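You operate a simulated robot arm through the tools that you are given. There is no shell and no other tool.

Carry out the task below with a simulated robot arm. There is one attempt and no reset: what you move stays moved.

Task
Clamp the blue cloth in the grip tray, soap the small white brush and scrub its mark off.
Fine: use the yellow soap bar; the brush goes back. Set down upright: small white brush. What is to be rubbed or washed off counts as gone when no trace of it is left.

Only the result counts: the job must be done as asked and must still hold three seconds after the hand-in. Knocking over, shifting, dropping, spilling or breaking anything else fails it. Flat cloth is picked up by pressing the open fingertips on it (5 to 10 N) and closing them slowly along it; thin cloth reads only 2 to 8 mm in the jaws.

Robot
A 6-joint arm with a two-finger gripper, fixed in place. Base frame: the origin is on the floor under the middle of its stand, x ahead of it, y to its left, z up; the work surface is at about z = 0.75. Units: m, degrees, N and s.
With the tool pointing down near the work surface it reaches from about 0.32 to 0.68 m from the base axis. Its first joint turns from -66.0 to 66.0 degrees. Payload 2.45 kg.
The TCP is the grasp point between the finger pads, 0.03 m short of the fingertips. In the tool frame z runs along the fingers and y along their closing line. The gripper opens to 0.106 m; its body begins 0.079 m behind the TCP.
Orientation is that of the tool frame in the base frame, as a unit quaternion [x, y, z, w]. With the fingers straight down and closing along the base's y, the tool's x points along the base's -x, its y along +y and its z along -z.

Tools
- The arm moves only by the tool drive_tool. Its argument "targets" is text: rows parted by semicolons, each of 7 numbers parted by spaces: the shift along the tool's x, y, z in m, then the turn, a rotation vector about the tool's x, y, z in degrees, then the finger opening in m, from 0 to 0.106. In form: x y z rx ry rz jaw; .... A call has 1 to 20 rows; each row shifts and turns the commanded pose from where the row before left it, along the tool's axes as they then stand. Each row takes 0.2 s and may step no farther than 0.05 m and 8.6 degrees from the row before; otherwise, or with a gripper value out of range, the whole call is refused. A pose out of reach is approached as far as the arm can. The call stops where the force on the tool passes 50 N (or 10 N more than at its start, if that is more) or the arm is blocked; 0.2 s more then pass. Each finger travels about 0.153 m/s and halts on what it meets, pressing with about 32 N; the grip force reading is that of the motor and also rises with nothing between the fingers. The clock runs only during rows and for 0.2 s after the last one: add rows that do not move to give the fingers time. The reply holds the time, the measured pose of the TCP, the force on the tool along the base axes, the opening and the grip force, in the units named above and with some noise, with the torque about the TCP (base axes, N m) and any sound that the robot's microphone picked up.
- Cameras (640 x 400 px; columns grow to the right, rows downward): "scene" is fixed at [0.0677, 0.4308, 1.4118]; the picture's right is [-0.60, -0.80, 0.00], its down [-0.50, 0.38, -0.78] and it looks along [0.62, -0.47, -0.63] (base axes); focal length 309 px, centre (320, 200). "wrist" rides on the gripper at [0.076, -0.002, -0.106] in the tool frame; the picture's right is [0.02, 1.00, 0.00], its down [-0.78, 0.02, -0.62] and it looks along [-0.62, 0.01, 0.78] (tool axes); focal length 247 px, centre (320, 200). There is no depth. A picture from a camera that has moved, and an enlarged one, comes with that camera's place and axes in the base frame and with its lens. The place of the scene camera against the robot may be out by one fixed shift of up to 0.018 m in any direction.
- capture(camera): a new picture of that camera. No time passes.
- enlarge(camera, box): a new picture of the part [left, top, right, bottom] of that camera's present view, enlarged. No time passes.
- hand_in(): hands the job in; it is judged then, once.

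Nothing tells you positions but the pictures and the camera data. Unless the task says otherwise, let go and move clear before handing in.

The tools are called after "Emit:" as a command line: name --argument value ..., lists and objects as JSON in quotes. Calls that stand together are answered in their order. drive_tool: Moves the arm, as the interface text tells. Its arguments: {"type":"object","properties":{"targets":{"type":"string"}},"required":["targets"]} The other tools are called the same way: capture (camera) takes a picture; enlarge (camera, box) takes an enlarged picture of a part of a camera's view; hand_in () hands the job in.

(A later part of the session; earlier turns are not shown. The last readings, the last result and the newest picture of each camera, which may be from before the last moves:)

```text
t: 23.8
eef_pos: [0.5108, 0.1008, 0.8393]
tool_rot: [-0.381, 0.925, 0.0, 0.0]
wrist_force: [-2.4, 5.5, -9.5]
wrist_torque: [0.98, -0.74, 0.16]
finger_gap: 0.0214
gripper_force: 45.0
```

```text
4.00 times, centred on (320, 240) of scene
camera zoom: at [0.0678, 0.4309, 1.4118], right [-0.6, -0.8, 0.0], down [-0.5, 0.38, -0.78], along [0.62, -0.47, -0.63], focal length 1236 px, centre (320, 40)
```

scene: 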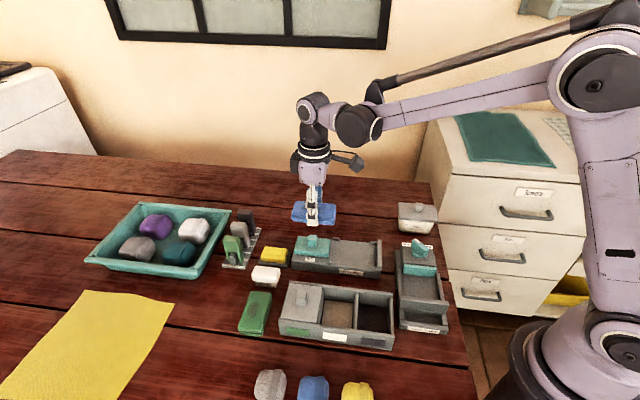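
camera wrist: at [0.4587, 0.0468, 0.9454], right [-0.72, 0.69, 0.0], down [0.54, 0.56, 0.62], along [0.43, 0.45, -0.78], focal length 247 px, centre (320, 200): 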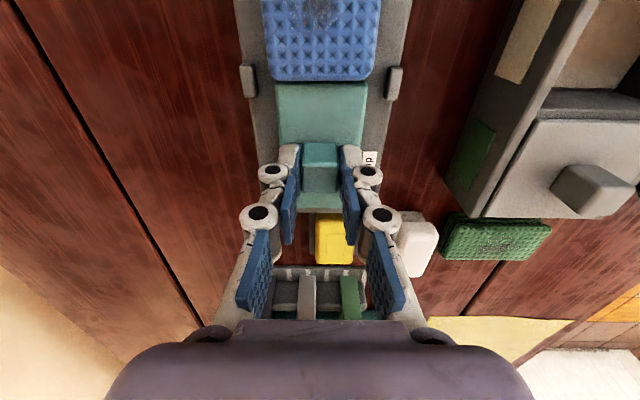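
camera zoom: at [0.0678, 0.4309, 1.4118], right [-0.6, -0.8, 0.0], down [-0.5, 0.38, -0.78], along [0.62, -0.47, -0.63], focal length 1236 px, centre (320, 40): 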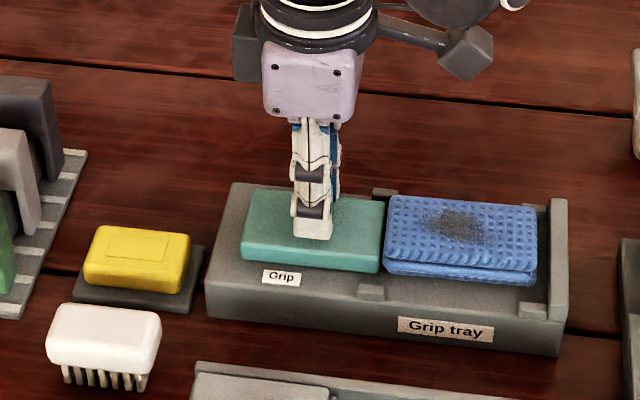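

Emit:
drive_tool --targets "0.004 0 0 0 0 0 0.016; 0.004 0 0 0 0 0 0.016; 0 0 0 0 0 0 0.016"

Emit:
enlarge --camera "scene" --box '[260, 190, 380, 290]'

Emit:
capture --camera "wrist"

```text
t: 24.6
eef_pos: [0.5051, 0.0959, 0.8392]
tool_rot: [-0.381, 0.924, -0.001, 0.0]
wrist_force: [-3.7, 7.2, -16.3]
wrist_torque: [0.14, 0.24, 0.1]
finger_gap: 0.0215
gripper_force: 44.6
```

```text
4.00 times, centred on (320, 240) of scene
camera zoom: at [0.0679, 0.431, 1.4117], right [-0.6, -0.8, 0.0], down [-0.5, 0.38, -0.78], along [0.62, -0.47, -0.63], focal length 1236 px, centre (320, 40)
```

zoom: 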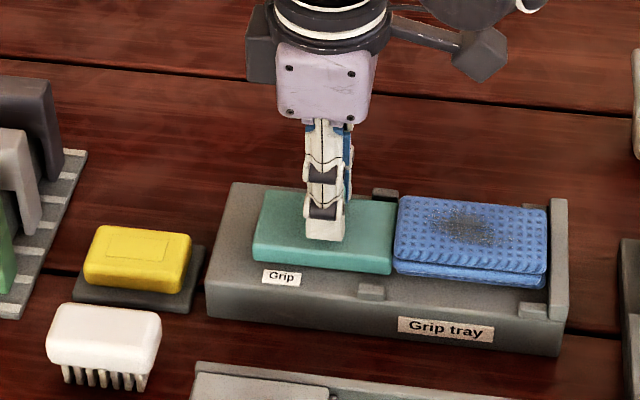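

```text
taken
camera wrist: at [0.4532, 0.0412, 0.9454], right [-0.72, 0.69, 0.0], down [0.54, 0.56, 0.62], along [0.43, 0.45, -0.78], focal length 247 px, centre (320, 200)
```

wrist: 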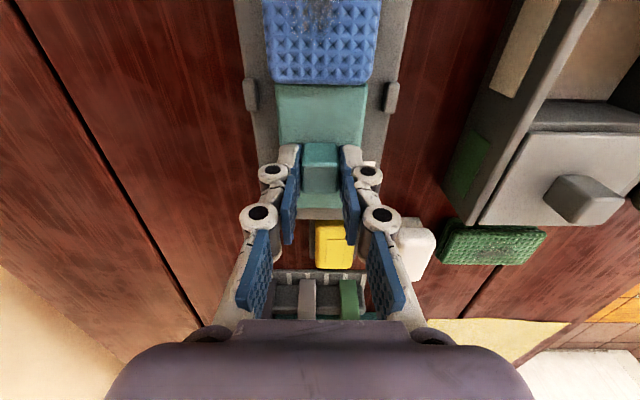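

The slider now pushes the cloth toward the end wall. A few more small steps until the force rises.

Emit:
drive_tool --targets "0.003 0 0.0003 0 0 0 0.016; 0 0 0 0 0 0 0.016"

Emit:
enlarge --camera "scene" --box '[260, 190, 380, 290]'

```text
t: 25.2
eef_pos: [0.5052, 0.0947, 0.8402]
tool_rot: [-0.381, 0.924, 0.0, 0.003]
wrist_force: [11.0, 20.6, 1.8]
wrist_torque: [-0.3, 0.41, 0.11]
finger_gap: 0.0216
gripper_force: 45.6
```

```text
4.00 times, centred on (320, 240) of scene
camera zoom: at [0.068, 0.4313, 1.4116], right [-0.6, -0.8, 0.0], down [-0.5, 0.38, -0.78], along [0.62, -0.47, -0.63], focal length 1236 px, centre (320, 40)
```

zoom: 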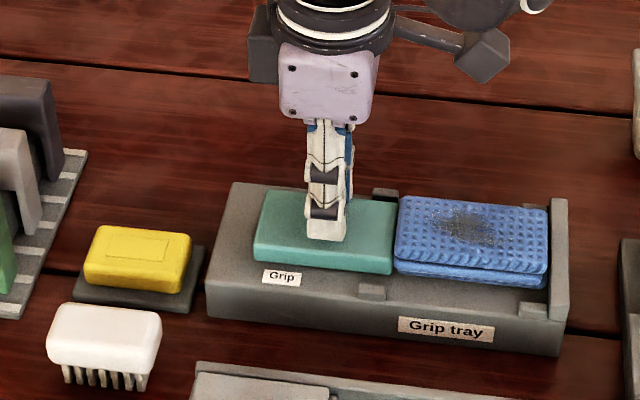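

Force rose to ~22 N with almost no travel, so the cloth is against the wall. I'll press a touch more, then let go.

Emit:
drive_tool --targets "0.001 0 0 0 0 0 0.016; 0 0 0 0 0 0 0.016"

Emit:
enlarge --camera "scene" --box '[300, 220, 400, 290]'

```text
t: 25.8
eef_pos: [0.5052, 0.095, 0.8404]
tool_rot: [-0.382, 0.924, 0.002, 0.005]
wrist_force: [20.6, 24.8, 13.3]
wrist_torque: [0.19, 0.03, 0.13]
finger_gap: 0.0215
gripper_force: 44.7
```

```text
5.71 times, centred on (350, 255) of scene
camera zoom: at [0.068, 0.4313, 1.4116], right [-0.6, -0.8, 0.0], down [-0.5, 0.38, -0.78], along [0.62, -0.47, -0.63], focal length 1766 px, centre (149, -114)
```

zoom: 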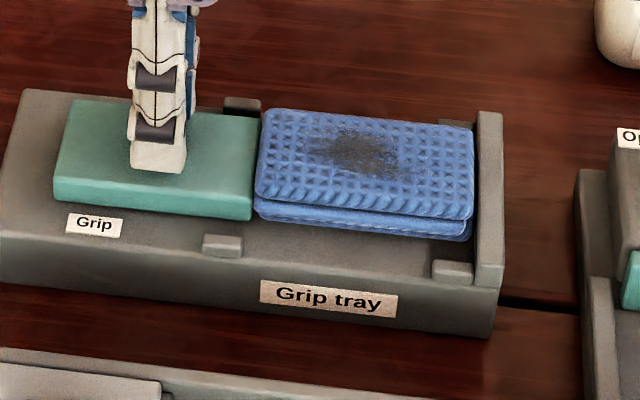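

The cloth is squeezed between slider and end wall. I'll open the fingers and rise.

Emit:
drive_tool --targets "0 0 0 0 0 0 0.03; 0 0 0 0 0 0 0.05; 0 0 0 0 0 0 0.05; 0 0 -0.03 0 0 0 0.05; 0 0 -0.04 0 0 0 0.05; 0 0 0 0 0 0 0.05"

Emit:
capture --camera "wrist"

Emit:
enlarge --camera "scene" --box '[240, 190, 400, 310]'

```text
t: 27.2
eef_pos: [0.5027, 0.0934, 0.9097]
tool_rot: [-0.381, 0.924, -0.001, 0.0]
wrist_force: [-0.8, -0.1, -0.2]
wrist_torque: [0.01, 0.02, -0.01]
finger_gap: 0.0501
gripper_force: 0.1
```

```text
taken
camera wrist: at [0.4507, 0.0386, 1.0151], right [-0.72, 0.69, 0.0], down [0.54, 0.56, 0.62], along [0.43, 0.45, -0.78], focal length 247 px, centre (320, 200)
```

wrist: 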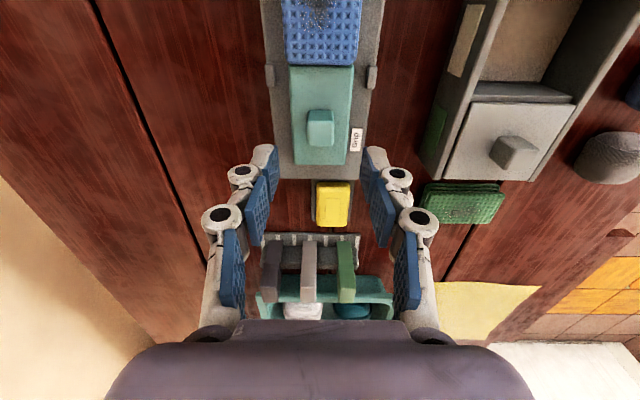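

```text
3.33 times, centred on (320, 250) of scene
camera zoom: at [0.0677, 0.4308, 1.4118], right [-0.6, -0.8, 0.0], down [-0.5, 0.38, -0.78], along [0.62, -0.47, -0.63], focal length 1030 px, centre (320, 33)
```

zoom: 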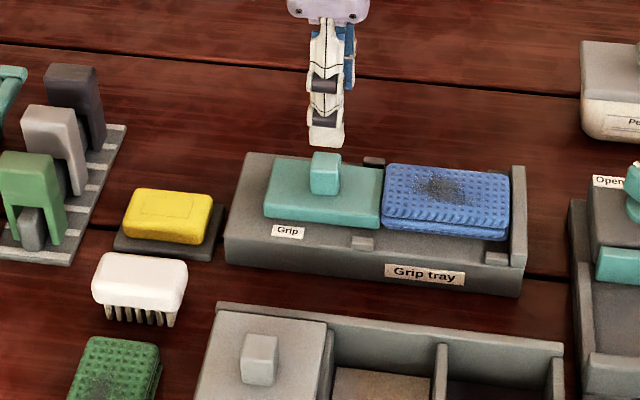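

The slider stays put against the cloth. Next I'll look at the brush from behind it, shifting sideways along tool y.

Emit:
drive_tool --targets "0 0.047 0 0 0 0 0.06; 0 0.047 0 0 0 0 0.06; 0 0 0 0 0 0 0.06"

Emit:
capture --camera "wrist"

Emit:
enlarge --camera "wrist" --box '[200, 100, 400, 260]'

Emit:
enlarge --camera "scene" --box '[240, 230, 300, 300]'

```text
t: 28.0
eef_pos: [0.4359, 0.1593, 0.9091]
tool_rot: [-0.381, 0.925, -0.001, 0.001]
wrist_force: [0.3, -0.2, 0.9]
wrist_torque: [0.01, 0.0, -0.01]
finger_gap: 0.0601
gripper_force: 0.0
```

```text
taken
camera wrist: at [0.3845, 0.1049, 1.0151], right [-0.72, 0.69, 0.0], down [0.54, 0.56, 0.62], along [0.43, 0.45, -0.78], focal length 247 px, centre (320, 200)
```

wrist: 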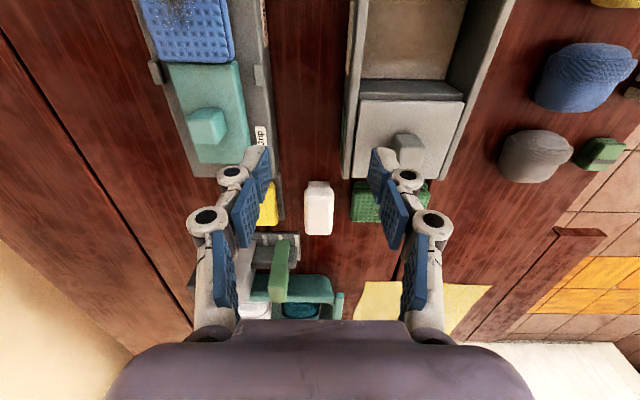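

```text
2.50 times, centred on (300, 180) of wrist
camera zoom: at [0.3845, 0.1049, 1.0151], right [-0.72, 0.69, 0.0], down [0.54, 0.56, 0.62], along [0.43, 0.45, -0.78], focal length 617 px, centre (370, 250)
```

zoom: 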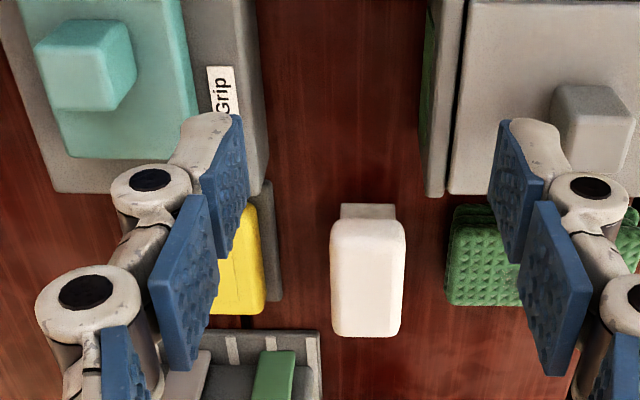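

```text
5.71 times, centred on (270, 265) of scene
camera zoom: at [0.0677, 0.4308, 1.4118], right [-0.6, -0.8, 0.0], down [-0.5, 0.38, -0.78], along [0.62, -0.47, -0.63], focal length 1766 px, centre (606, -171)
```

zoom: 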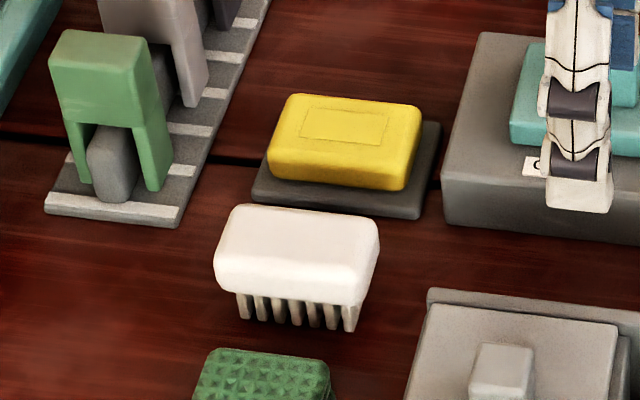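

The brush is ~6 × 3.5 cm, aligned with the tool, centred near (0.530, 0.253), about 4 cm tall. I'll move over it with a 5 cm opening and check from low height.

Emit:
drive_tool --targets "-0.0333 0.0002 0 0 0 0 0.05; -0.0333 0.0002 0 0 0 0 0.05; -0.0333 0.0002 0 0 0 0 0.05; -0.0331 0.0001 0 0 0 0 0.05; 0 0 0.035 0 0 0 0.05; 0 0 0.035 0 0 0 0.05; 0 0 0 0 0 0 0.05"

Emit:
capture --camera "wrist"

Emit:
enlarge --camera "scene" --box '[230, 220, 310, 310]'

```text
t: 29.6
eef_pos: [0.5305, 0.2522, 0.8389]
tool_rot: [-0.382, 0.924, -0.001, 0.002]
wrist_force: [0.9, -0.4, 0.0]
wrist_torque: [-0.01, 0.02, 0.01]
finger_gap: 0.0503
gripper_force: 0.0
```

```text
taken
camera wrist: at [0.478, 0.1988, 0.9456], right [-0.72, 0.69, 0.0], down [0.54, 0.56, 0.62], along [0.43, 0.45, -0.78], focal length 247 px, centre (320, 200)
```

wrist: 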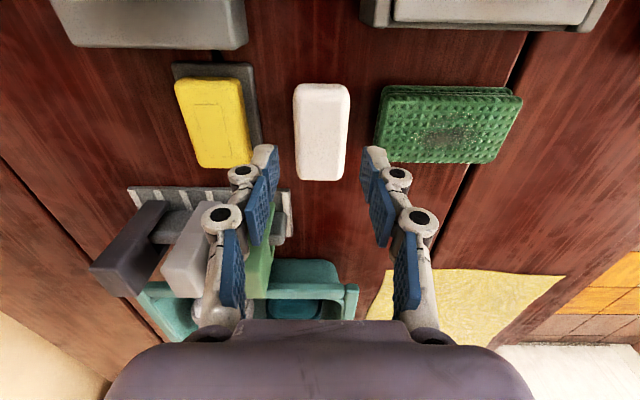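

```text
4.44 times, centred on (270, 265) of scene
camera zoom: at [0.0677, 0.4308, 1.4118], right [-0.6, -0.8, 0.0], down [-0.5, 0.38, -0.78], along [0.62, -0.47, -0.63], focal length 1374 px, centre (542, -89)
```

zoom: 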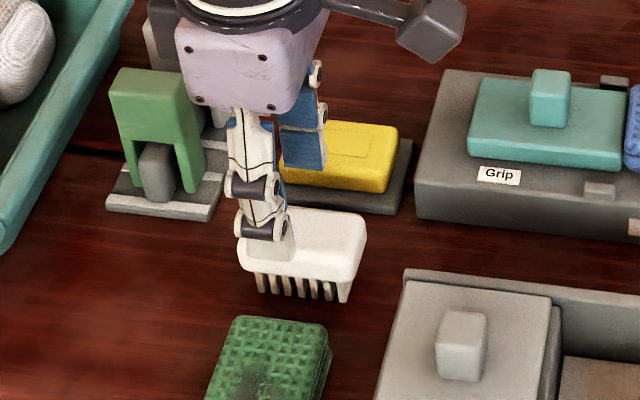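

Aligned over the brush. Descending with fingertips staying at z≈0.77, then closing on the brush body.

Emit:
drive_tool --targets "0 0 0.02 0 0 0 0.05; 0 0 0.012 0 0 0 0.05; 0 0 0.005 0 0 0 0.05; 0 0 0 0 0 0 0.05"

Emit:
capture --camera "wrist"

Emit:
enlarge --camera "scene" --box '[230, 220, 310, 310]'

```text
t: 30.6
eef_pos: [0.5309, 0.2518, 0.8013]
tool_rot: [-0.381, 0.925, -0.001, 0.001]
wrist_force: [-0.6, -0.6, 0.4]
wrist_torque: [0.0, 0.02, 0.0]
finger_gap: 0.0503
gripper_force: 0.2
```

```text
taken
camera wrist: at [0.4785, 0.1987, 0.9081], right [-0.72, 0.69, 0.0], down [0.54, 0.56, 0.62], along [0.43, 0.45, -0.78], focal length 247 px, centre (320, 200)
```

wrist: 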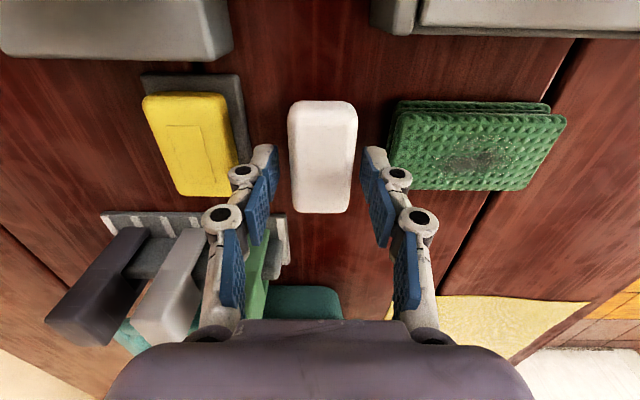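

```text
4.44 times, centred on (270, 265) of scene
camera zoom: at [0.0677, 0.4308, 1.4118], right [-0.6, -0.8, 0.0], down [-0.5, 0.38, -0.78], along [0.62, -0.47, -0.63], focal length 1374 px, centre (542, -89)
```

zoom: 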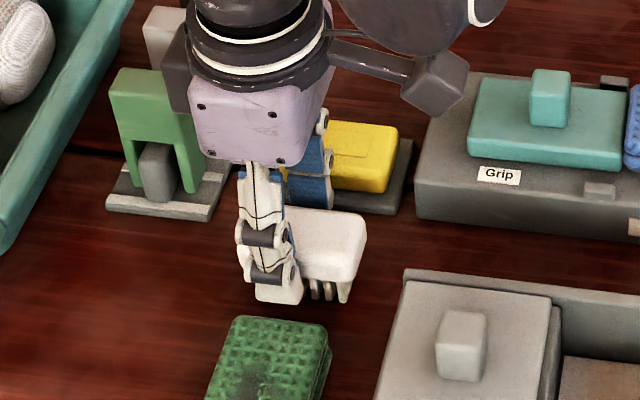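

The brush sits between the pads. I'll nudge 3 mm to centre and close on it.

Emit:
drive_tool --targets "0.003 0 0 0 0 0 0.05; 0 0 0 0 0 0 0.044; 0 0 0 0 0 0 0.04; 0 0 0 0 0 0 0.036; 0 0 0 0 0 0 0.032; 0 0 0 0 0 0 0.028; 0 0 0 0 0 0 0.028"

Emit:
capture --camera "wrist"

Emit:
enlarge --camera "scene" --box '[230, 220, 310, 310]'

```text
t: 32.2
eef_pos: [0.5286, 0.2509, 0.804]
tool_rot: [-0.381, 0.925, 0.0, 0.001]
wrist_force: [-0.3, -0.4, 1.8]
wrist_torque: [0.04, 0.01, 0.01]
finger_gap: 0.035
gripper_force: 32.7
```

```text
taken
camera wrist: at [0.4765, 0.1968, 0.9083], right [-0.72, 0.69, 0.0], down [0.54, 0.56, 0.62], along [0.43, 0.45, -0.78], focal length 247 px, centre (320, 200)
```

wrist: 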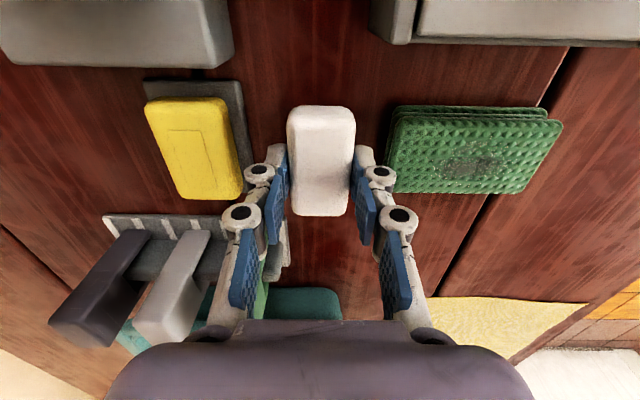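

```text
4.44 times, centred on (270, 265) of scene
camera zoom: at [0.0677, 0.4308, 1.4118], right [-0.6, -0.8, 0.0], down [-0.5, 0.38, -0.78], along [0.62, -0.47, -0.63], focal length 1374 px, centre (542, -89)
```

zoom: 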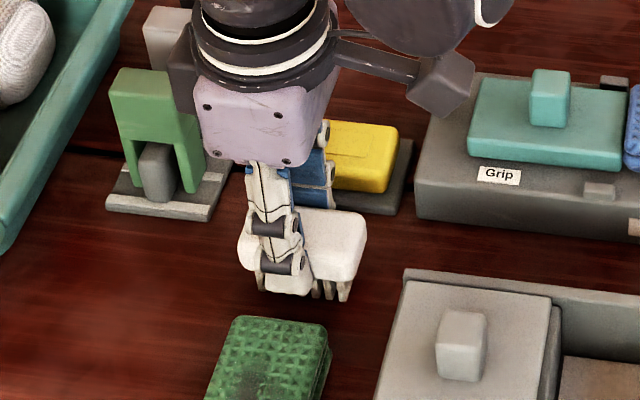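

The brush is held firmly (3.5 cm). I'll lift it 6 cm and move over the yellow soap, about 6.8 cm in tool −y.

Emit:
drive_tool --targets "0 0 -0.02 0 0 0 0.028; 0 0 -0.04 0 0 0 0.028; 0.0044 -0.0339 0 0 0 0 0.028; 0.0043 -0.0338 0 0 0 0 0.028; 0 0 0 0 0 0 0.028"

Emit:
capture --camera "wrist"

Emit:
enlarge --camera "scene" --box '[230, 200, 330, 300]'

```text
t: 33.4
eef_pos: [0.57, 0.1965, 0.8636]
tool_rot: [-0.382, 0.924, 0.0, 0.002]
wrist_force: [-0.3, -1.1, -0.9]
wrist_torque: [0.02, -0.02, 0.0]
finger_gap: 0.0348
gripper_force: 32.1
```

```text
taken
camera wrist: at [0.5178, 0.1429, 0.9688], right [-0.72, 0.69, 0.0], down [0.54, 0.56, 0.62], along [0.43, 0.45, -0.78], focal length 247 px, centre (320, 200)
```

wrist: 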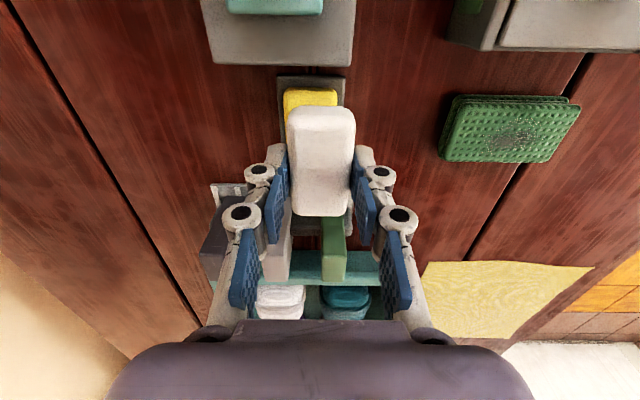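

```text
4.00 times, centred on (280, 250) of scene
camera zoom: at [0.0678, 0.4308, 1.4118], right [-0.6, -0.8, 0.0], down [-0.5, 0.38, -0.78], along [0.62, -0.47, -0.63], focal length 1236 px, centre (480, 0)
```

zoom: 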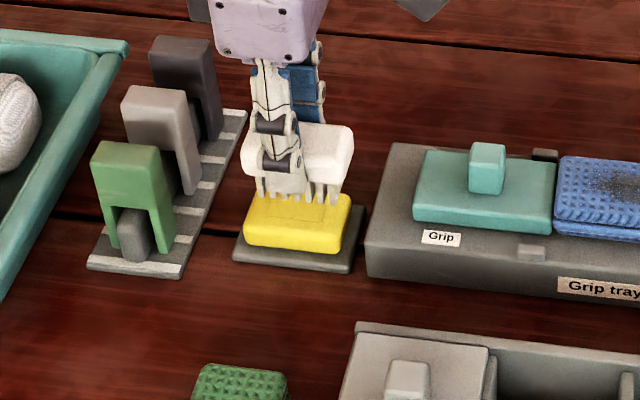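

The brush is over the soap, needing ~5 mm more toward −y. I'll adjust and lower close to the soap.

Emit:
drive_tool --targets "0 -0.005 0 0 0 0 0.028; 0 0 0.01 0 0 0 0.028; 0 0 0.01 0 0 0 0.028; 0 0 0 0 0 0 0.028"

Emit:
enlarge --camera "scene" --box '[250, 210, 320, 280]'

```text
t: 34.4
eef_pos: [0.5734, 0.1941, 0.8428]
tool_rot: [-0.381, 0.924, -0.001, 0.001]
wrist_force: [0.0, 0.4, 0.0]
wrist_torque: [-0.02, 0.02, -0.01]
finger_gap: 0.0349
gripper_force: 31.9
```

```text
5.71 times, centred on (285, 245) of scene
camera zoom: at [0.0677, 0.4308, 1.4118], right [-0.6, -0.8, 0.0], down [-0.5, 0.38, -0.78], along [0.62, -0.47, -0.63], focal length 1766 px, centre (520, -57)
```

zoom: 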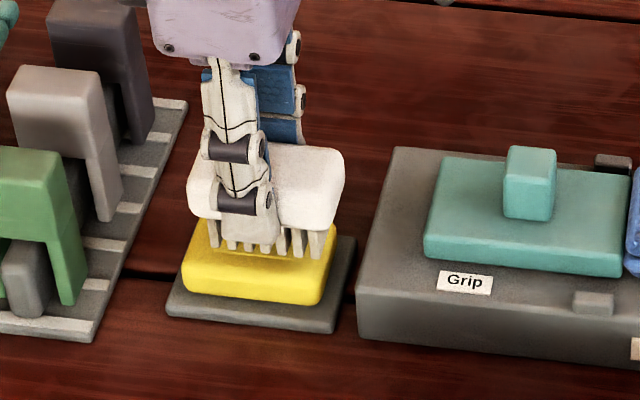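

Bristles are just above the soap. Lowering 3 mm at a time.

Emit:
drive_tool --targets "0 0 0.003 0 0 0 0.028; 0 0 0 0 0 0 0.028"

```text
t: 35.0
eef_pos: [0.5729, 0.1935, 0.8399]
tool_rot: [-0.382, 0.924, 0.0, 0.001]
wrist_force: [0.7, 0.6, -0.7]
wrist_torque: [0.02, 0.0, 0.01]
finger_gap: 0.0347
gripper_force: 32.0
```

Emit:
drive_tool --targets "0 0 0.002 0 0 0 0.028; 0 0 0 0 0 0 0.028"

```text
t: 35.6
eef_pos: [0.5746, 0.1927, 0.8378]
tool_rot: [-0.38, 0.925, 0.0, 0.001]
wrist_force: [0.3, -0.5, -0.6]
wrist_torque: [0.01, 0.03, 0.01]
finger_gap: 0.0347
gripper_force: 32.1
```

No contact yet; I continue lowering in 2 mm steps.

Emit:
drive_tool --targets "0 0 0.002 0 0 0 0.028; 0 0 0 0 0 0 0.028"

Emit:
enlarge --camera "scene" --box '[250, 210, 320, 280]'

```text
t: 36.2
eef_pos: [0.5733, 0.1932, 0.8359]
tool_rot: [-0.382, 0.924, 0.001, 0.001]
wrist_force: [1.3, 0.4, -0.7]
wrist_torque: [0.0, 0.0, -0.01]
finger_gap: 0.0349
gripper_force: 32.5
```

```text
5.71 times, centred on (285, 245) of scene
camera zoom: at [0.0677, 0.4308, 1.4118], right [-0.6, -0.8, 0.0], down [-0.5, 0.38, -0.78], along [0.62, -0.47, -0.63], focal length 1766 px, centre (520, -57)
```

zoom: 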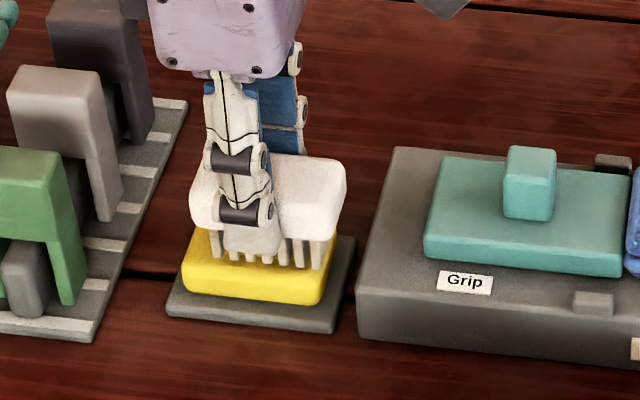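

Emit:
drive_tool --targets "0 0 0.0015 0 0 0 0.028; 0 0 0 0 0 0 0.028"

```text
t: 36.8
eef_pos: [0.5731, 0.1933, 0.8334]
tool_rot: [-0.381, 0.925, -0.001, 0.001]
wrist_force: [-0.6, -0.1, -0.3]
wrist_torque: [-0.01, 0.04, 0.0]
finger_gap: 0.0348
gripper_force: 31.8
```

Emit:
drive_tool --targets "0 0 0.0015 0 0 0 0.028; 0 0 0 0 0 0 0.028"

```text
t: 37.4
eef_pos: [0.5738, 0.1936, 0.8325]
tool_rot: [-0.382, 0.924, -0.001, 0.001]
wrist_force: [0.6, 0.2, -0.5]
wrist_torque: [-0.01, -0.01, -0.01]
finger_gap: 0.0345
gripper_force: 32.0
```

Still no contact; continuing with small steps and a look.

Emit:
drive_tool --targets "0 0 0.0015 0 0 0 0.028; 0 0 0 0 0 0 0.028"

Emit:
enlarge --camera "scene" --box '[255, 225, 305, 275]'

Emit:
capture --camera "wrist"

```text
t: 38.0
eef_pos: [0.5729, 0.1936, 0.8308]
tool_rot: [-0.381, 0.925, 0.0, 0.001]
wrist_force: [0.2, -0.5, -0.2]
wrist_torque: [-0.01, 0.01, 0.02]
finger_gap: 0.0347
gripper_force: 31.6
```

```text
8.00 times, centred on (280, 250) of scene
camera zoom: at [0.0677, 0.4308, 1.4118], right [-0.6, -0.8, 0.0], down [-0.5, 0.38, -0.78], along [0.62, -0.47, -0.63], focal length 2473 px, centre (640, -200)
```

zoom: 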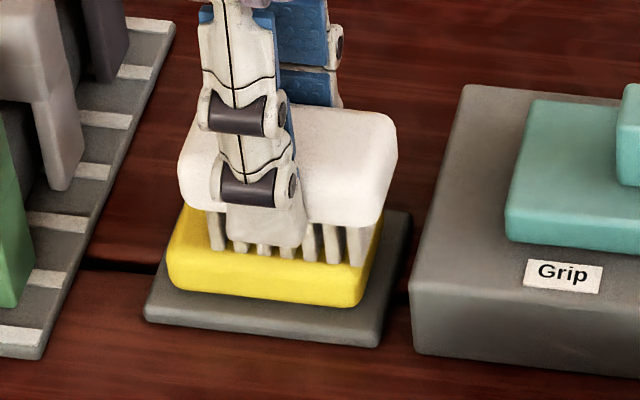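

```text
taken
camera wrist: at [0.5214, 0.1394, 0.9364], right [-0.72, 0.69, 0.0], down [0.54, 0.56, 0.62], along [0.43, 0.45, -0.78], focal length 247 px, centre (320, 200)
```

wrist: 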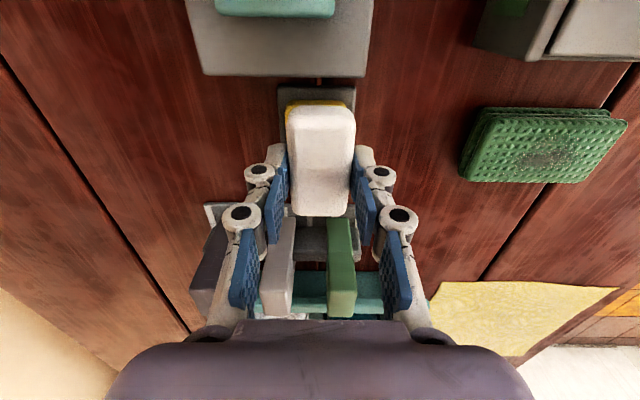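

Emit:
drive_tool --targets "0 0 0.0015 0 0 0 0.028; 0 0 0 0 0 0 0.028"

```text
t: 38.6
eef_pos: [0.5726, 0.1931, 0.8298]
tool_rot: [-0.381, 0.925, 0.0, 0.001]
wrist_force: [0.4, 0.5, 24.0]
wrist_torque: [-0.03, 0.0, 0.0]
finger_gap: 0.0351
gripper_force: 31.9
```

Contact with the soap at 24 N. I'll ease off to a light pressure.

Emit:
drive_tool --targets "0 0 -0.0008 0 0 0 0.028; 0 0 0 0 0 0 0.028"

```text
t: 39.2
eef_pos: [0.5727, 0.1924, 0.8305]
tool_rot: [-0.381, 0.925, -0.001, 0.001]
wrist_force: [2.0, -0.5, 14.1]
wrist_torque: [-0.01, -0.09, -0.02]
finger_gap: 0.0346
gripper_force: 32.1
```

Emit:
drive_tool --targets "0 0 -0.0005 0 0 0 0.028; 0 0 0 0 0 0 0.028"

```text
t: 39.8
eef_pos: [0.5732, 0.1937, 0.8305]
tool_rot: [-0.381, 0.924, -0.001, 0.001]
wrist_force: [1.9, 0.2, 6.0]
wrist_torque: [0.03, -0.11, 0.0]
finger_gap: 0.0352
gripper_force: 32.1
```

Pressure is 6 N. I'll make short rubbing strokes along the soap and check that it stays put.

Emit:
drive_tool --targets "0.004 0 0 0 0 0 0.028; 0.004 0 0 0 0 0 0.028; -0.004 0 0 0 0 0 0.028; -0.004 0 0 0 0 0 0.028; -0.004 0 0 0 0 0 0.028; -0.004 0 0 0 0 0 0.028; 0.004 0 0 0 0 0 0.028; 0.004 0 0 0 0 0 0.028; 0 0 0 0 0 0 0.028"

Emit:
enlarge --camera "scene" --box '[255, 225, 305, 275]'

```text
t: 41.8
eef_pos: [0.5733, 0.1939, 0.8305]
tool_rot: [-0.381, 0.925, 0.001, 0.0]
wrist_force: [0.4, 0.5, 2.6]
wrist_torque: [0.02, 0.01, 0.01]
finger_gap: 0.0349
gripper_force: 31.6
```

```text
8.00 times, centred on (280, 250) of scene
camera zoom: at [0.0677, 0.4308, 1.4118], right [-0.6, -0.8, 0.0], down [-0.5, 0.38, -0.78], along [0.62, -0.47, -0.63], focal length 2473 px, centre (640, -200)
```

zoom: 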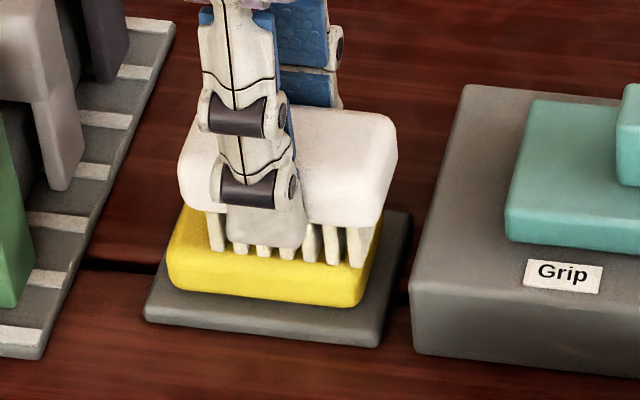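

The soap has not moved. I'll press slightly more and rub longer.

Emit:
drive_tool --targets "0.004 0 0.0004 0 0 0 0.028; 0.006 0 0 0 0 0 0.028; -0.006 0 0 0 0 0 0.028; -0.006 0 0 0 0 0 0.028; -0.006 0 0 0 0 0 0.028; 0.006 0 0 0 0 0 0.028; 0.006 0 0 0 0 0 0.028; 0.006 0 0 0 0 0 0.028; -0.006 0 0 0 0 0 0.028; -0.006 0 0 0 0 0 0.028; -0.006 0 0 0 0 0 0.028; 0.006 0 0 0 0 0 0.028; 0.006 0 0 0 0 0 0.028; 0.006 0 0 0 0 0 0.028; -0.006 0 0 0 0 0 0.028; -0.004 0 0 0 0 0 0.028; 0 0 0 0 0 0 0.028"

Emit:
enlarge --camera "scene" --box '[255, 225, 305, 275]'

```text
t: 45.4
eef_pos: [0.5739, 0.1939, 0.8311]
tool_rot: [-0.382, 0.924, -0.001, 0.002]
wrist_force: [-0.8, -3.0, 8.3]
wrist_torque: [-0.1, 0.04, 0.02]
finger_gap: 0.035
gripper_force: 32.0
```

```text
8.00 times, centred on (280, 250) of scene
camera zoom: at [0.0675, 0.4307, 1.4118], right [-0.6, -0.8, 0.0], down [-0.5, 0.38, -0.78], along [0.62, -0.47, -0.63], focal length 2473 px, centre (640, -200)
```

zoom: 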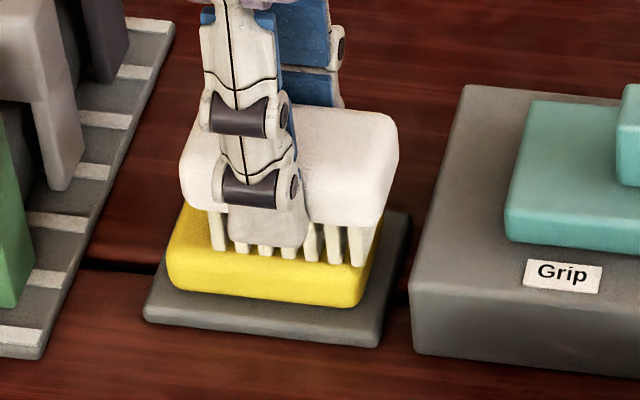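

The bristles look slightly yellowish. I'll lift the brush and inspect bristles and soap.

Emit:
drive_tool --targets "0 0 -0.02 0 0 0 0.028; 0 0 -0.03 0 0 0 0.028; 0 0 0 0 0 0 0.028"

Emit:
enlarge --camera "scene" --box '[250, 205, 310, 275]'

Emit:
capture --camera "wrist"

```text
t: 46.2
eef_pos: [0.5735, 0.1928, 0.8803]
tool_rot: [-0.381, 0.925, 0.0, 0.001]
wrist_force: [-0.5, 0.1, 0.3]
wrist_torque: [-0.02, 0.03, 0.01]
finger_gap: 0.0349
gripper_force: 32.2
```

```text
5.71 times, centred on (280, 240) of scene
camera zoom: at [0.0677, 0.4308, 1.4118], right [-0.6, -0.8, 0.0], down [-0.5, 0.38, -0.78], along [0.62, -0.47, -0.63], focal length 1766 px, centre (549, -29)
```

zoom: 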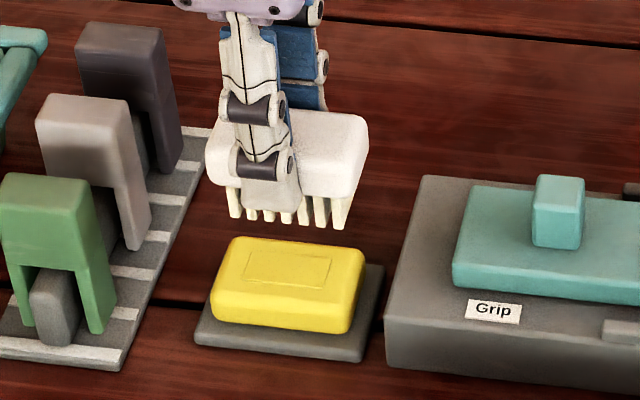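

```text
taken
camera wrist: at [0.5208, 0.1395, 0.9863], right [-0.72, 0.69, 0.0], down [0.54, 0.56, 0.62], along [0.43, 0.45, -0.78], focal length 247 px, centre (320, 200)
```

wrist: 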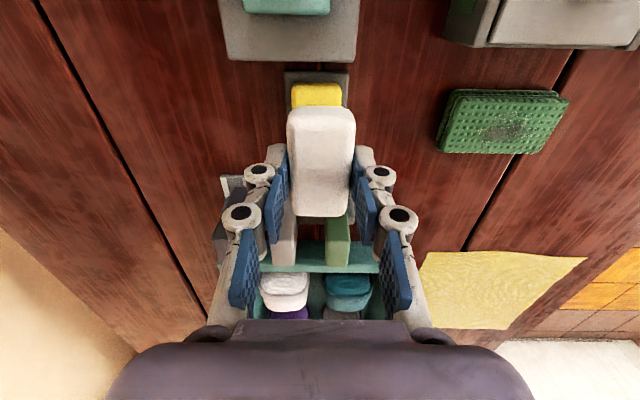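

The bristles now have a yellow tint, so the brush is soaped, and the soap is unmoved. I'll look closely at the cloth's mark before moving over it.

Emit:
enlarge --camera "scene" --box '[320, 225, 385, 275]'

Emit:
enlarge --camera "scene" --box '[270, 220, 300, 250]'

```text
8.00 times, centred on (352, 250) of scene
camera zoom: at [0.0677, 0.4308, 1.4118], right [-0.6, -0.8, 0.0], down [-0.5, 0.38, -0.78], along [0.62, -0.47, -0.63], focal length 2473 px, centre (60, -200)
```

zoom: 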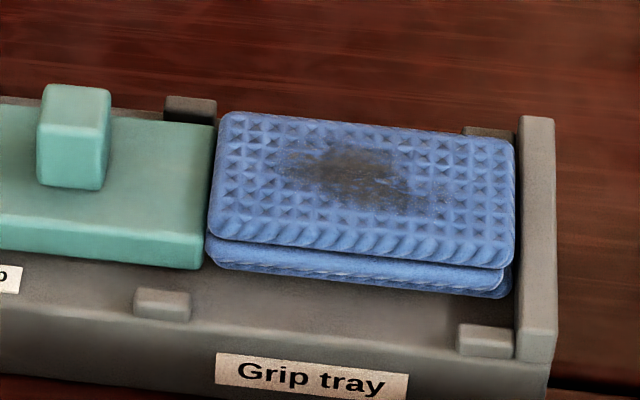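

```text
13.33 times, centred on (285, 235) of scene
camera zoom: at [0.0677, 0.4308, 1.4118], right [-0.6, -0.8, 0.0], down [-0.5, 0.38, -0.78], along [0.62, -0.47, -0.63], focal length 4121 px, centre (787, -267)
```

zoom: 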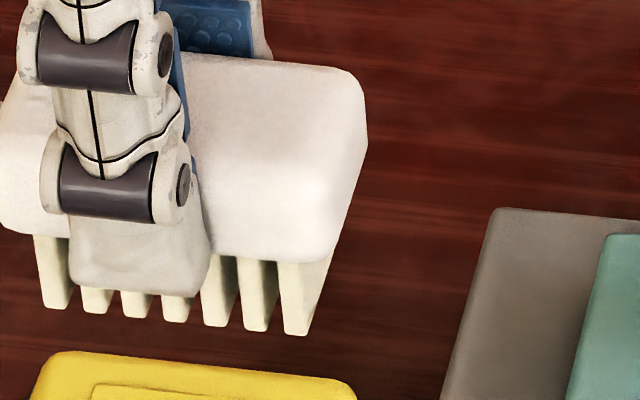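

The mark is roughly centred on the cloth (~5 × 3 cm). I'll rise to clear the knob and carry the brush over the cloth.

Emit:
drive_tool --targets "0 0 -0.03 0 0 0 0.028; 0.0353 -0.0042 0 0 0 0 0.028; 0.0353 -0.0042 0 0 0 0 0.028; 0.0353 -0.0042 0 0 0 0 0.028; 0.0353 -0.0042 0 0 0 0 0.028; 0.0353 -0.0042 0 0 0 0 0.028; 0.0353 -0.0043 0 0 0 0 0.028; 0 0 0 0 0 0 0.028"

Emit:
capture --camera "wrist"

Emit:
enlarge --camera "scene" --box '[300, 190, 400, 280]'

```text
t: 48.0
eef_pos: [0.4397, 0.0263, 0.9103]
tool_rot: [-0.381, 0.924, 0.0, 0.001]
wrist_force: [0.9, -0.2, 0.0]
wrist_torque: [-0.03, 0.02, 0.0]
finger_gap: 0.0347
gripper_force: 31.6
```

```text
taken
camera wrist: at [0.3886, -0.028, 1.0157], right [-0.72, 0.69, 0.0], down [0.54, 0.56, 0.62], along [0.43, 0.45, -0.78], focal length 247 px, centre (320, 200)
```

wrist: 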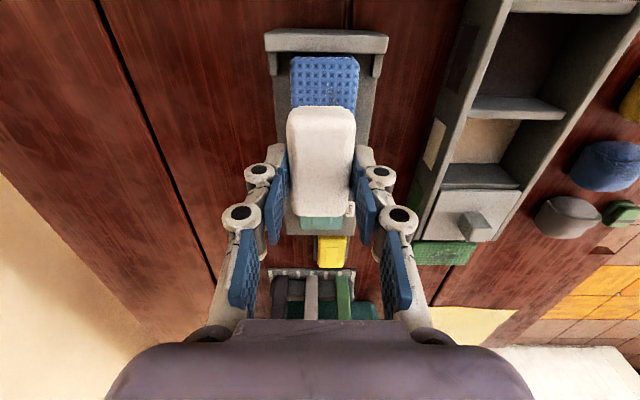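

```text
4.44 times, centred on (350, 235) of scene
camera zoom: at [0.0677, 0.4308, 1.4118], right [-0.6, -0.8, 0.0], down [-0.5, 0.38, -0.78], along [0.62, -0.47, -0.63], focal length 1374 px, centre (187, 44)
```

zoom: 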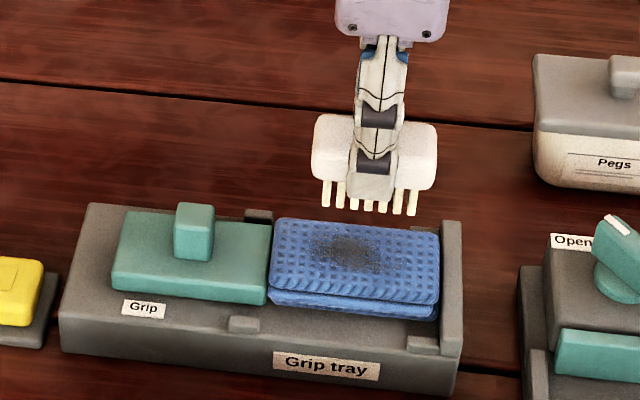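

The brush is centred over the mark. I'll lower to just above the cloth, then approach contact in small steps.

Emit:
drive_tool --targets "0 0.001 0.025 0 0 0 0.028; 0 0 0.015 0 0 0 0.028; 0 0 0.006 0 0 0 0.028; 0 0 0 0 0 0 0.028"

Emit:
enlarge --camera "scene" --box '[310, 205, 390, 275]'

```text
t: 49.0
eef_pos: [0.4407, 0.0275, 0.865]
tool_rot: [-0.381, 0.925, -0.001, 0.001]
wrist_force: [-0.5, 0.4, 0.8]
wrist_torque: [-0.01, 0.01, -0.02]
finger_gap: 0.035
gripper_force: 31.4
```

```text
5.71 times, centred on (350, 240) of scene
camera zoom: at [0.0677, 0.4308, 1.4118], right [-0.6, -0.8, 0.0], down [-0.5, 0.38, -0.78], along [0.62, -0.47, -0.63], focal length 1766 px, centre (149, -29)
```

zoom: 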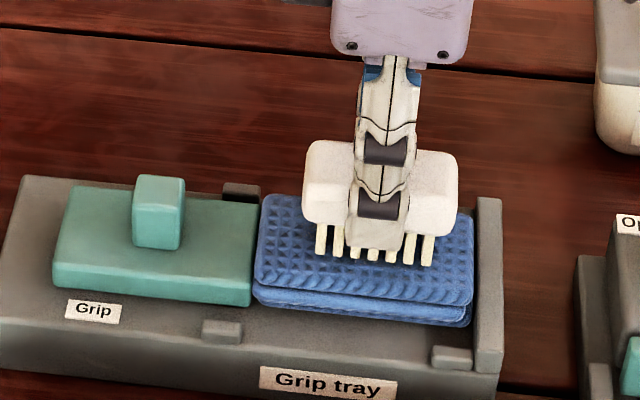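

Emit:
drive_tool --targets "0 0 0.003 0 0 0 0.028; 0 0 0 0 0 0 0.028"

```text
t: 49.6
eef_pos: [0.4401, 0.0266, 0.8615]
tool_rot: [-0.381, 0.924, -0.001, 0.001]
wrist_force: [0.7, -0.6, 21.5]
wrist_torque: [-0.02, 0.0, 0.0]
finger_gap: 0.0347
gripper_force: 32.3
```

Contact with the cloth at 21 N. I'll ease off to about 8–10 N before scrubbing.

Emit:
drive_tool --targets "0 0 -0.0008 0 0 0 0.028; 0 0 0 0 0 0 0.028"

```text
t: 50.2
eef_pos: [0.4402, 0.0265, 0.8615]
tool_rot: [-0.381, 0.924, -0.001, 0.001]
wrist_force: [1.7, 0.8, 9.1]
wrist_torque: [-0.02, -0.07, 0.02]
finger_gap: 0.0348
gripper_force: 32.3
```

Pressure is 9 N. I'll scrub along the cloth with short strokes.

Emit:
drive_tool --targets "-0.005 0 0 0 0 0 0.028; -0.006 0 0 0 0 0 0.028; 0.006 0 0 0 0 0 0.028; 0.006 0 0 0 0 0 0.028; 0.006 0 0 0 0 0 0.028; -0.006 0 0 0 0 0 0.028; -0.006 0 0 0 0 0 0.028; -0.006 0 0 0 0 0 0.028; 0.006 0 0 0 0 0 0.028; 0.006 0 0 0 0 0 0.028; 0.006 0 0 0 0 0 0.028; -0.007 0 0 0 0 0 0.028; 0 0 0 0 0 0 0.028"

Emit:
enlarge --camera "scene" --box '[310, 205, 390, 275]'

Emit:
capture --camera "wrist"

```text
t: 53.0
eef_pos: [0.4387, 0.026, 0.8619]
tool_rot: [-0.38, 0.925, -0.001, 0.0]
wrist_force: [-4.4, -4.9, 13.7]
wrist_torque: [-0.21, 0.21, -0.02]
finger_gap: 0.0349
gripper_force: 32.3
```

```text
5.71 times, centred on (350, 240) of scene
camera zoom: at [0.0674, 0.4306, 1.4119], right [-0.6, -0.8, 0.0], down [-0.5, 0.38, -0.78], along [0.62, -0.47, -0.63], focal length 1766 px, centre (149, -29)
```

zoom: 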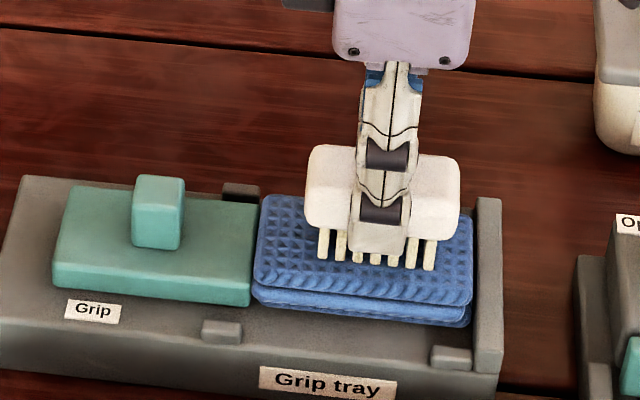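

```text
taken
camera wrist: at [0.3871, -0.0277, 0.9676], right [-0.72, 0.69, 0.0], down [0.54, 0.56, 0.62], along [0.43, 0.45, -0.78], focal length 247 px, centre (320, 200)
```

wrist: 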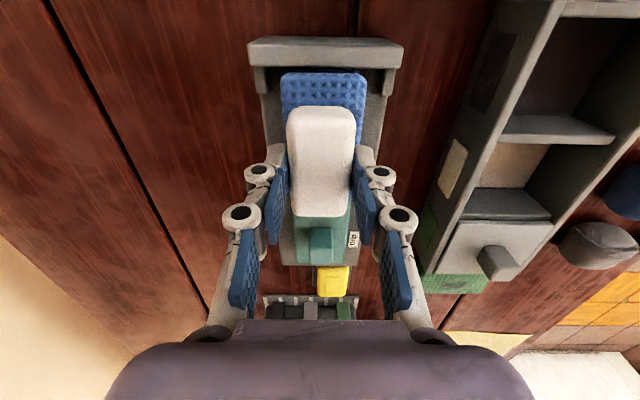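

The mark is hidden under the brush. I'll scrub with lateral offsets too, then lift and inspect.

Emit:
drive_tool --targets "0 -0.006 0 0 0 0 0.028; -0.006 0 0 0 0 0 0.028; -0.006 0 0 0 0 0 0.028; 0.006 0 0 0 0 0 0.028; 0.006 0 0 0 0 0 0.028; 0.006 0 0 0 0 0 0.028; -0.006 0 0 0 0 0 0.028; 0 0.006 0 0 0 0 0.028; 0 0.006 0 0 0 0 0.028; -0.006 0 0 0 0 0 0.028; -0.006 0 0 0 0 0 0.028; 0.006 0 0 0 0 0 0.028; 0.006 0 0 0 0 0 0.028; 0.006 0 0 0 0 0 0.028; -0.006 0 0 0 0 0 0.028; 0 -0.006 0 0 0 0 0.028; 0 0 0 0 0 0 0.028"

Emit:
drive_tool --targets "0 0 -0.02 0 0 0 0.028; 0 0 -0.03 0 0 0 0.028; 0 0 0 0 0 0 0.028"

Emit:
enlarge --camera "scene" --box '[310, 205, 390, 275]'

Emit:
capture --camera "wrist"

```text
t: 56.6
eef_pos: [0.4402, 0.0275, 0.8618]
tool_rot: [-0.381, 0.924, 0.001, 0.001]
wrist_force: [-1.3, 0.7, 2.9]
wrist_torque: [0.04, 0.04, 0.01]
finger_gap: 0.0348
gripper_force: 32.3
```

```text
t: 57.4
eef_pos: [0.4407, 0.0264, 0.9132]
tool_rot: [-0.381, 0.925, 0.001, 0.001]
wrist_force: [0.4, 0.3, -0.6]
wrist_torque: [-0.03, 0.01, 0.0]
finger_gap: 0.0347
gripper_force: 32.0
```

```text
5.71 times, centred on (350, 240) of scene
camera zoom: at [0.0677, 0.4308, 1.4118], right [-0.6, -0.8, 0.0], down [-0.5, 0.38, -0.78], along [0.62, -0.47, -0.63], focal length 1766 px, centre (149, -29)
```

zoom: 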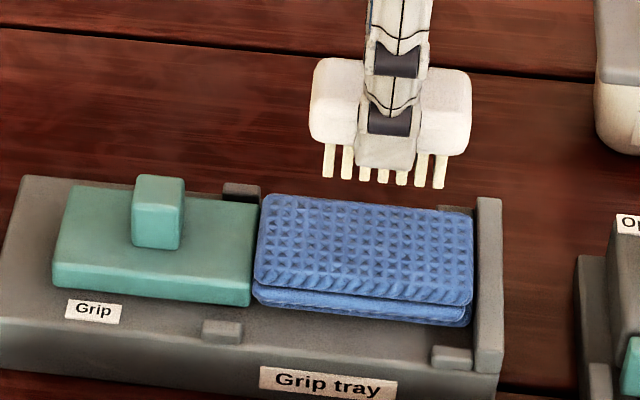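

```text
taken
camera wrist: at [0.3877, -0.0273, 1.0181], right [-0.72, 0.69, 0.0], down [0.54, 0.56, 0.62], along [0.43, 0.45, -0.78], focal length 247 px, centre (320, 200)
```

wrist: 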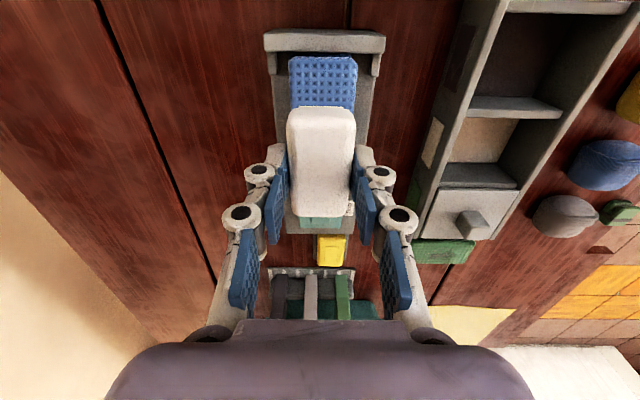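

The mark looks gone from the scene view. I'll enlarge for remaining traces and then view it from directly above with the wrist camera.

Emit:
enlarge --camera "scene" --box '[335, 230, 385, 265]'

Emit:
drive_tool --targets "-0.04 0 0 0 0 0 0.028; -0.04 0 0 0 0 0 0.028; 0 0 0 0 0 0 0.028"

Emit:
enlarge --camera "wrist" --box '[260, 0, 400, 100]'

```text
11.43 times, centred on (360, 248) of scene
camera zoom: at [0.0677, 0.4308, 1.4118], right [-0.6, -0.8, 0.0], down [-0.5, 0.38, -0.78], along [0.62, -0.47, -0.63], focal length 3532 px, centre (-137, -343)
```

zoom: 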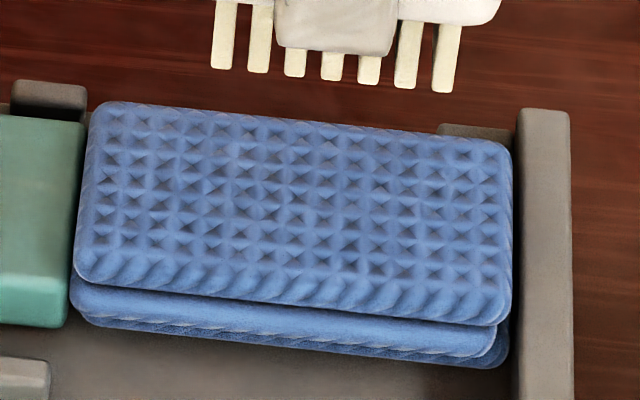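

```text
t: 58.2
eef_pos: [0.4983, 0.084, 0.9113]
tool_rot: [-0.381, 0.925, 0.0, 0.001]
wrist_force: [0.2, 0.1, -0.8]
wrist_torque: [-0.01, 0.0, 0.03]
finger_gap: 0.0346
gripper_force: 31.5
```

```text
4.00 times, centred on (330, 50) of wrist
camera zoom: at [0.4452, 0.0292, 1.0175], right [-0.72, 0.69, 0.0], down [0.54, 0.56, 0.62], along [0.43, 0.45, -0.78], focal length 988 px, centre (280, 800)
```

zoom: 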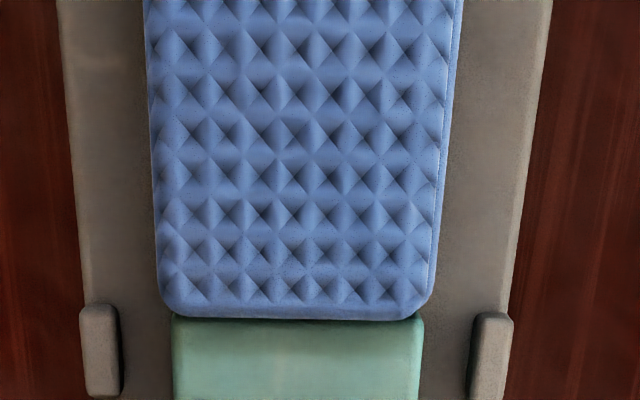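

It looks clean on this half. I'll shift back to see the other half closely.

Emit:
drive_tool --targets "0.035 0 0 0 0 0 0.028; 0 0 0 0 0 0 0.028"

Emit:
enlarge --camera "wrist" --box '[260, 0, 400, 110]'

Emit:
enlarge --camera "wrist" --box '[285, 20, 365, 80]'

```text
t: 58.8
eef_pos: [0.4721, 0.0583, 0.9116]
tool_rot: [-0.381, 0.925, 0.0, 0.001]
wrist_force: [-0.1, -0.4, -1.1]
wrist_torque: [0.02, 0.0, 0.0]
finger_gap: 0.0347
gripper_force: 32.0
```

```text
3.64 times, centred on (330, 55) of wrist
camera zoom: at [0.4198, 0.004, 1.0177], right [-0.72, 0.69, 0.0], down [0.54, 0.56, 0.62], along [0.43, 0.45, -0.78], focal length 898 px, centre (284, 727)
```

zoom: 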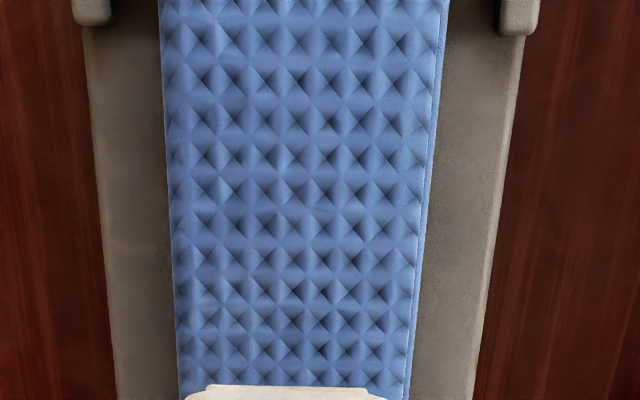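

```text
6.67 times, centred on (325, 50) of wrist
camera zoom: at [0.4198, 0.004, 1.0177], right [-0.72, 0.69, 0.0], down [0.54, 0.56, 0.62], along [0.43, 0.45, -0.78], focal length 1646 px, centre (287, 1200)
```

zoom: 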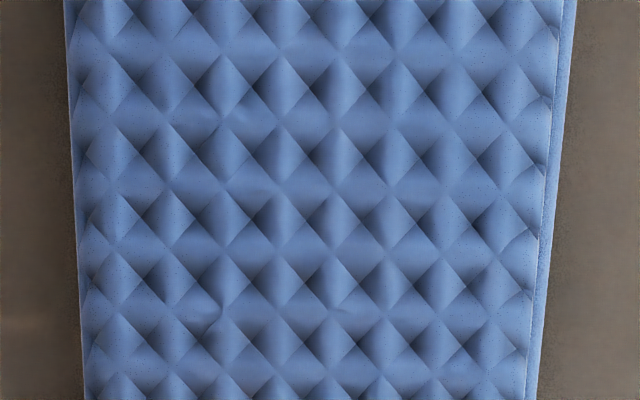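

No trace is visible. For certainty I'll make one more scrub pass with slightly wider coverage.

Emit:
drive_tool --targets "0.045 0 0 0 0 0 0.028; 0 0 0.03 0 0 0 0.028; 0 0 0.016 0 0 0 0.028; 0 0 0.004 0 0 0 0.028; 0 0 0 0 0 0 0.028"

```text
t: 60.0
eef_pos: [0.4397, 0.0265, 0.8621]
tool_rot: [-0.381, 0.925, 0.0, 0.001]
wrist_force: [0.3, -0.4, 1.6]
wrist_torque: [-0.05, -0.01, 0.03]
finger_gap: 0.0349
gripper_force: 31.9
```

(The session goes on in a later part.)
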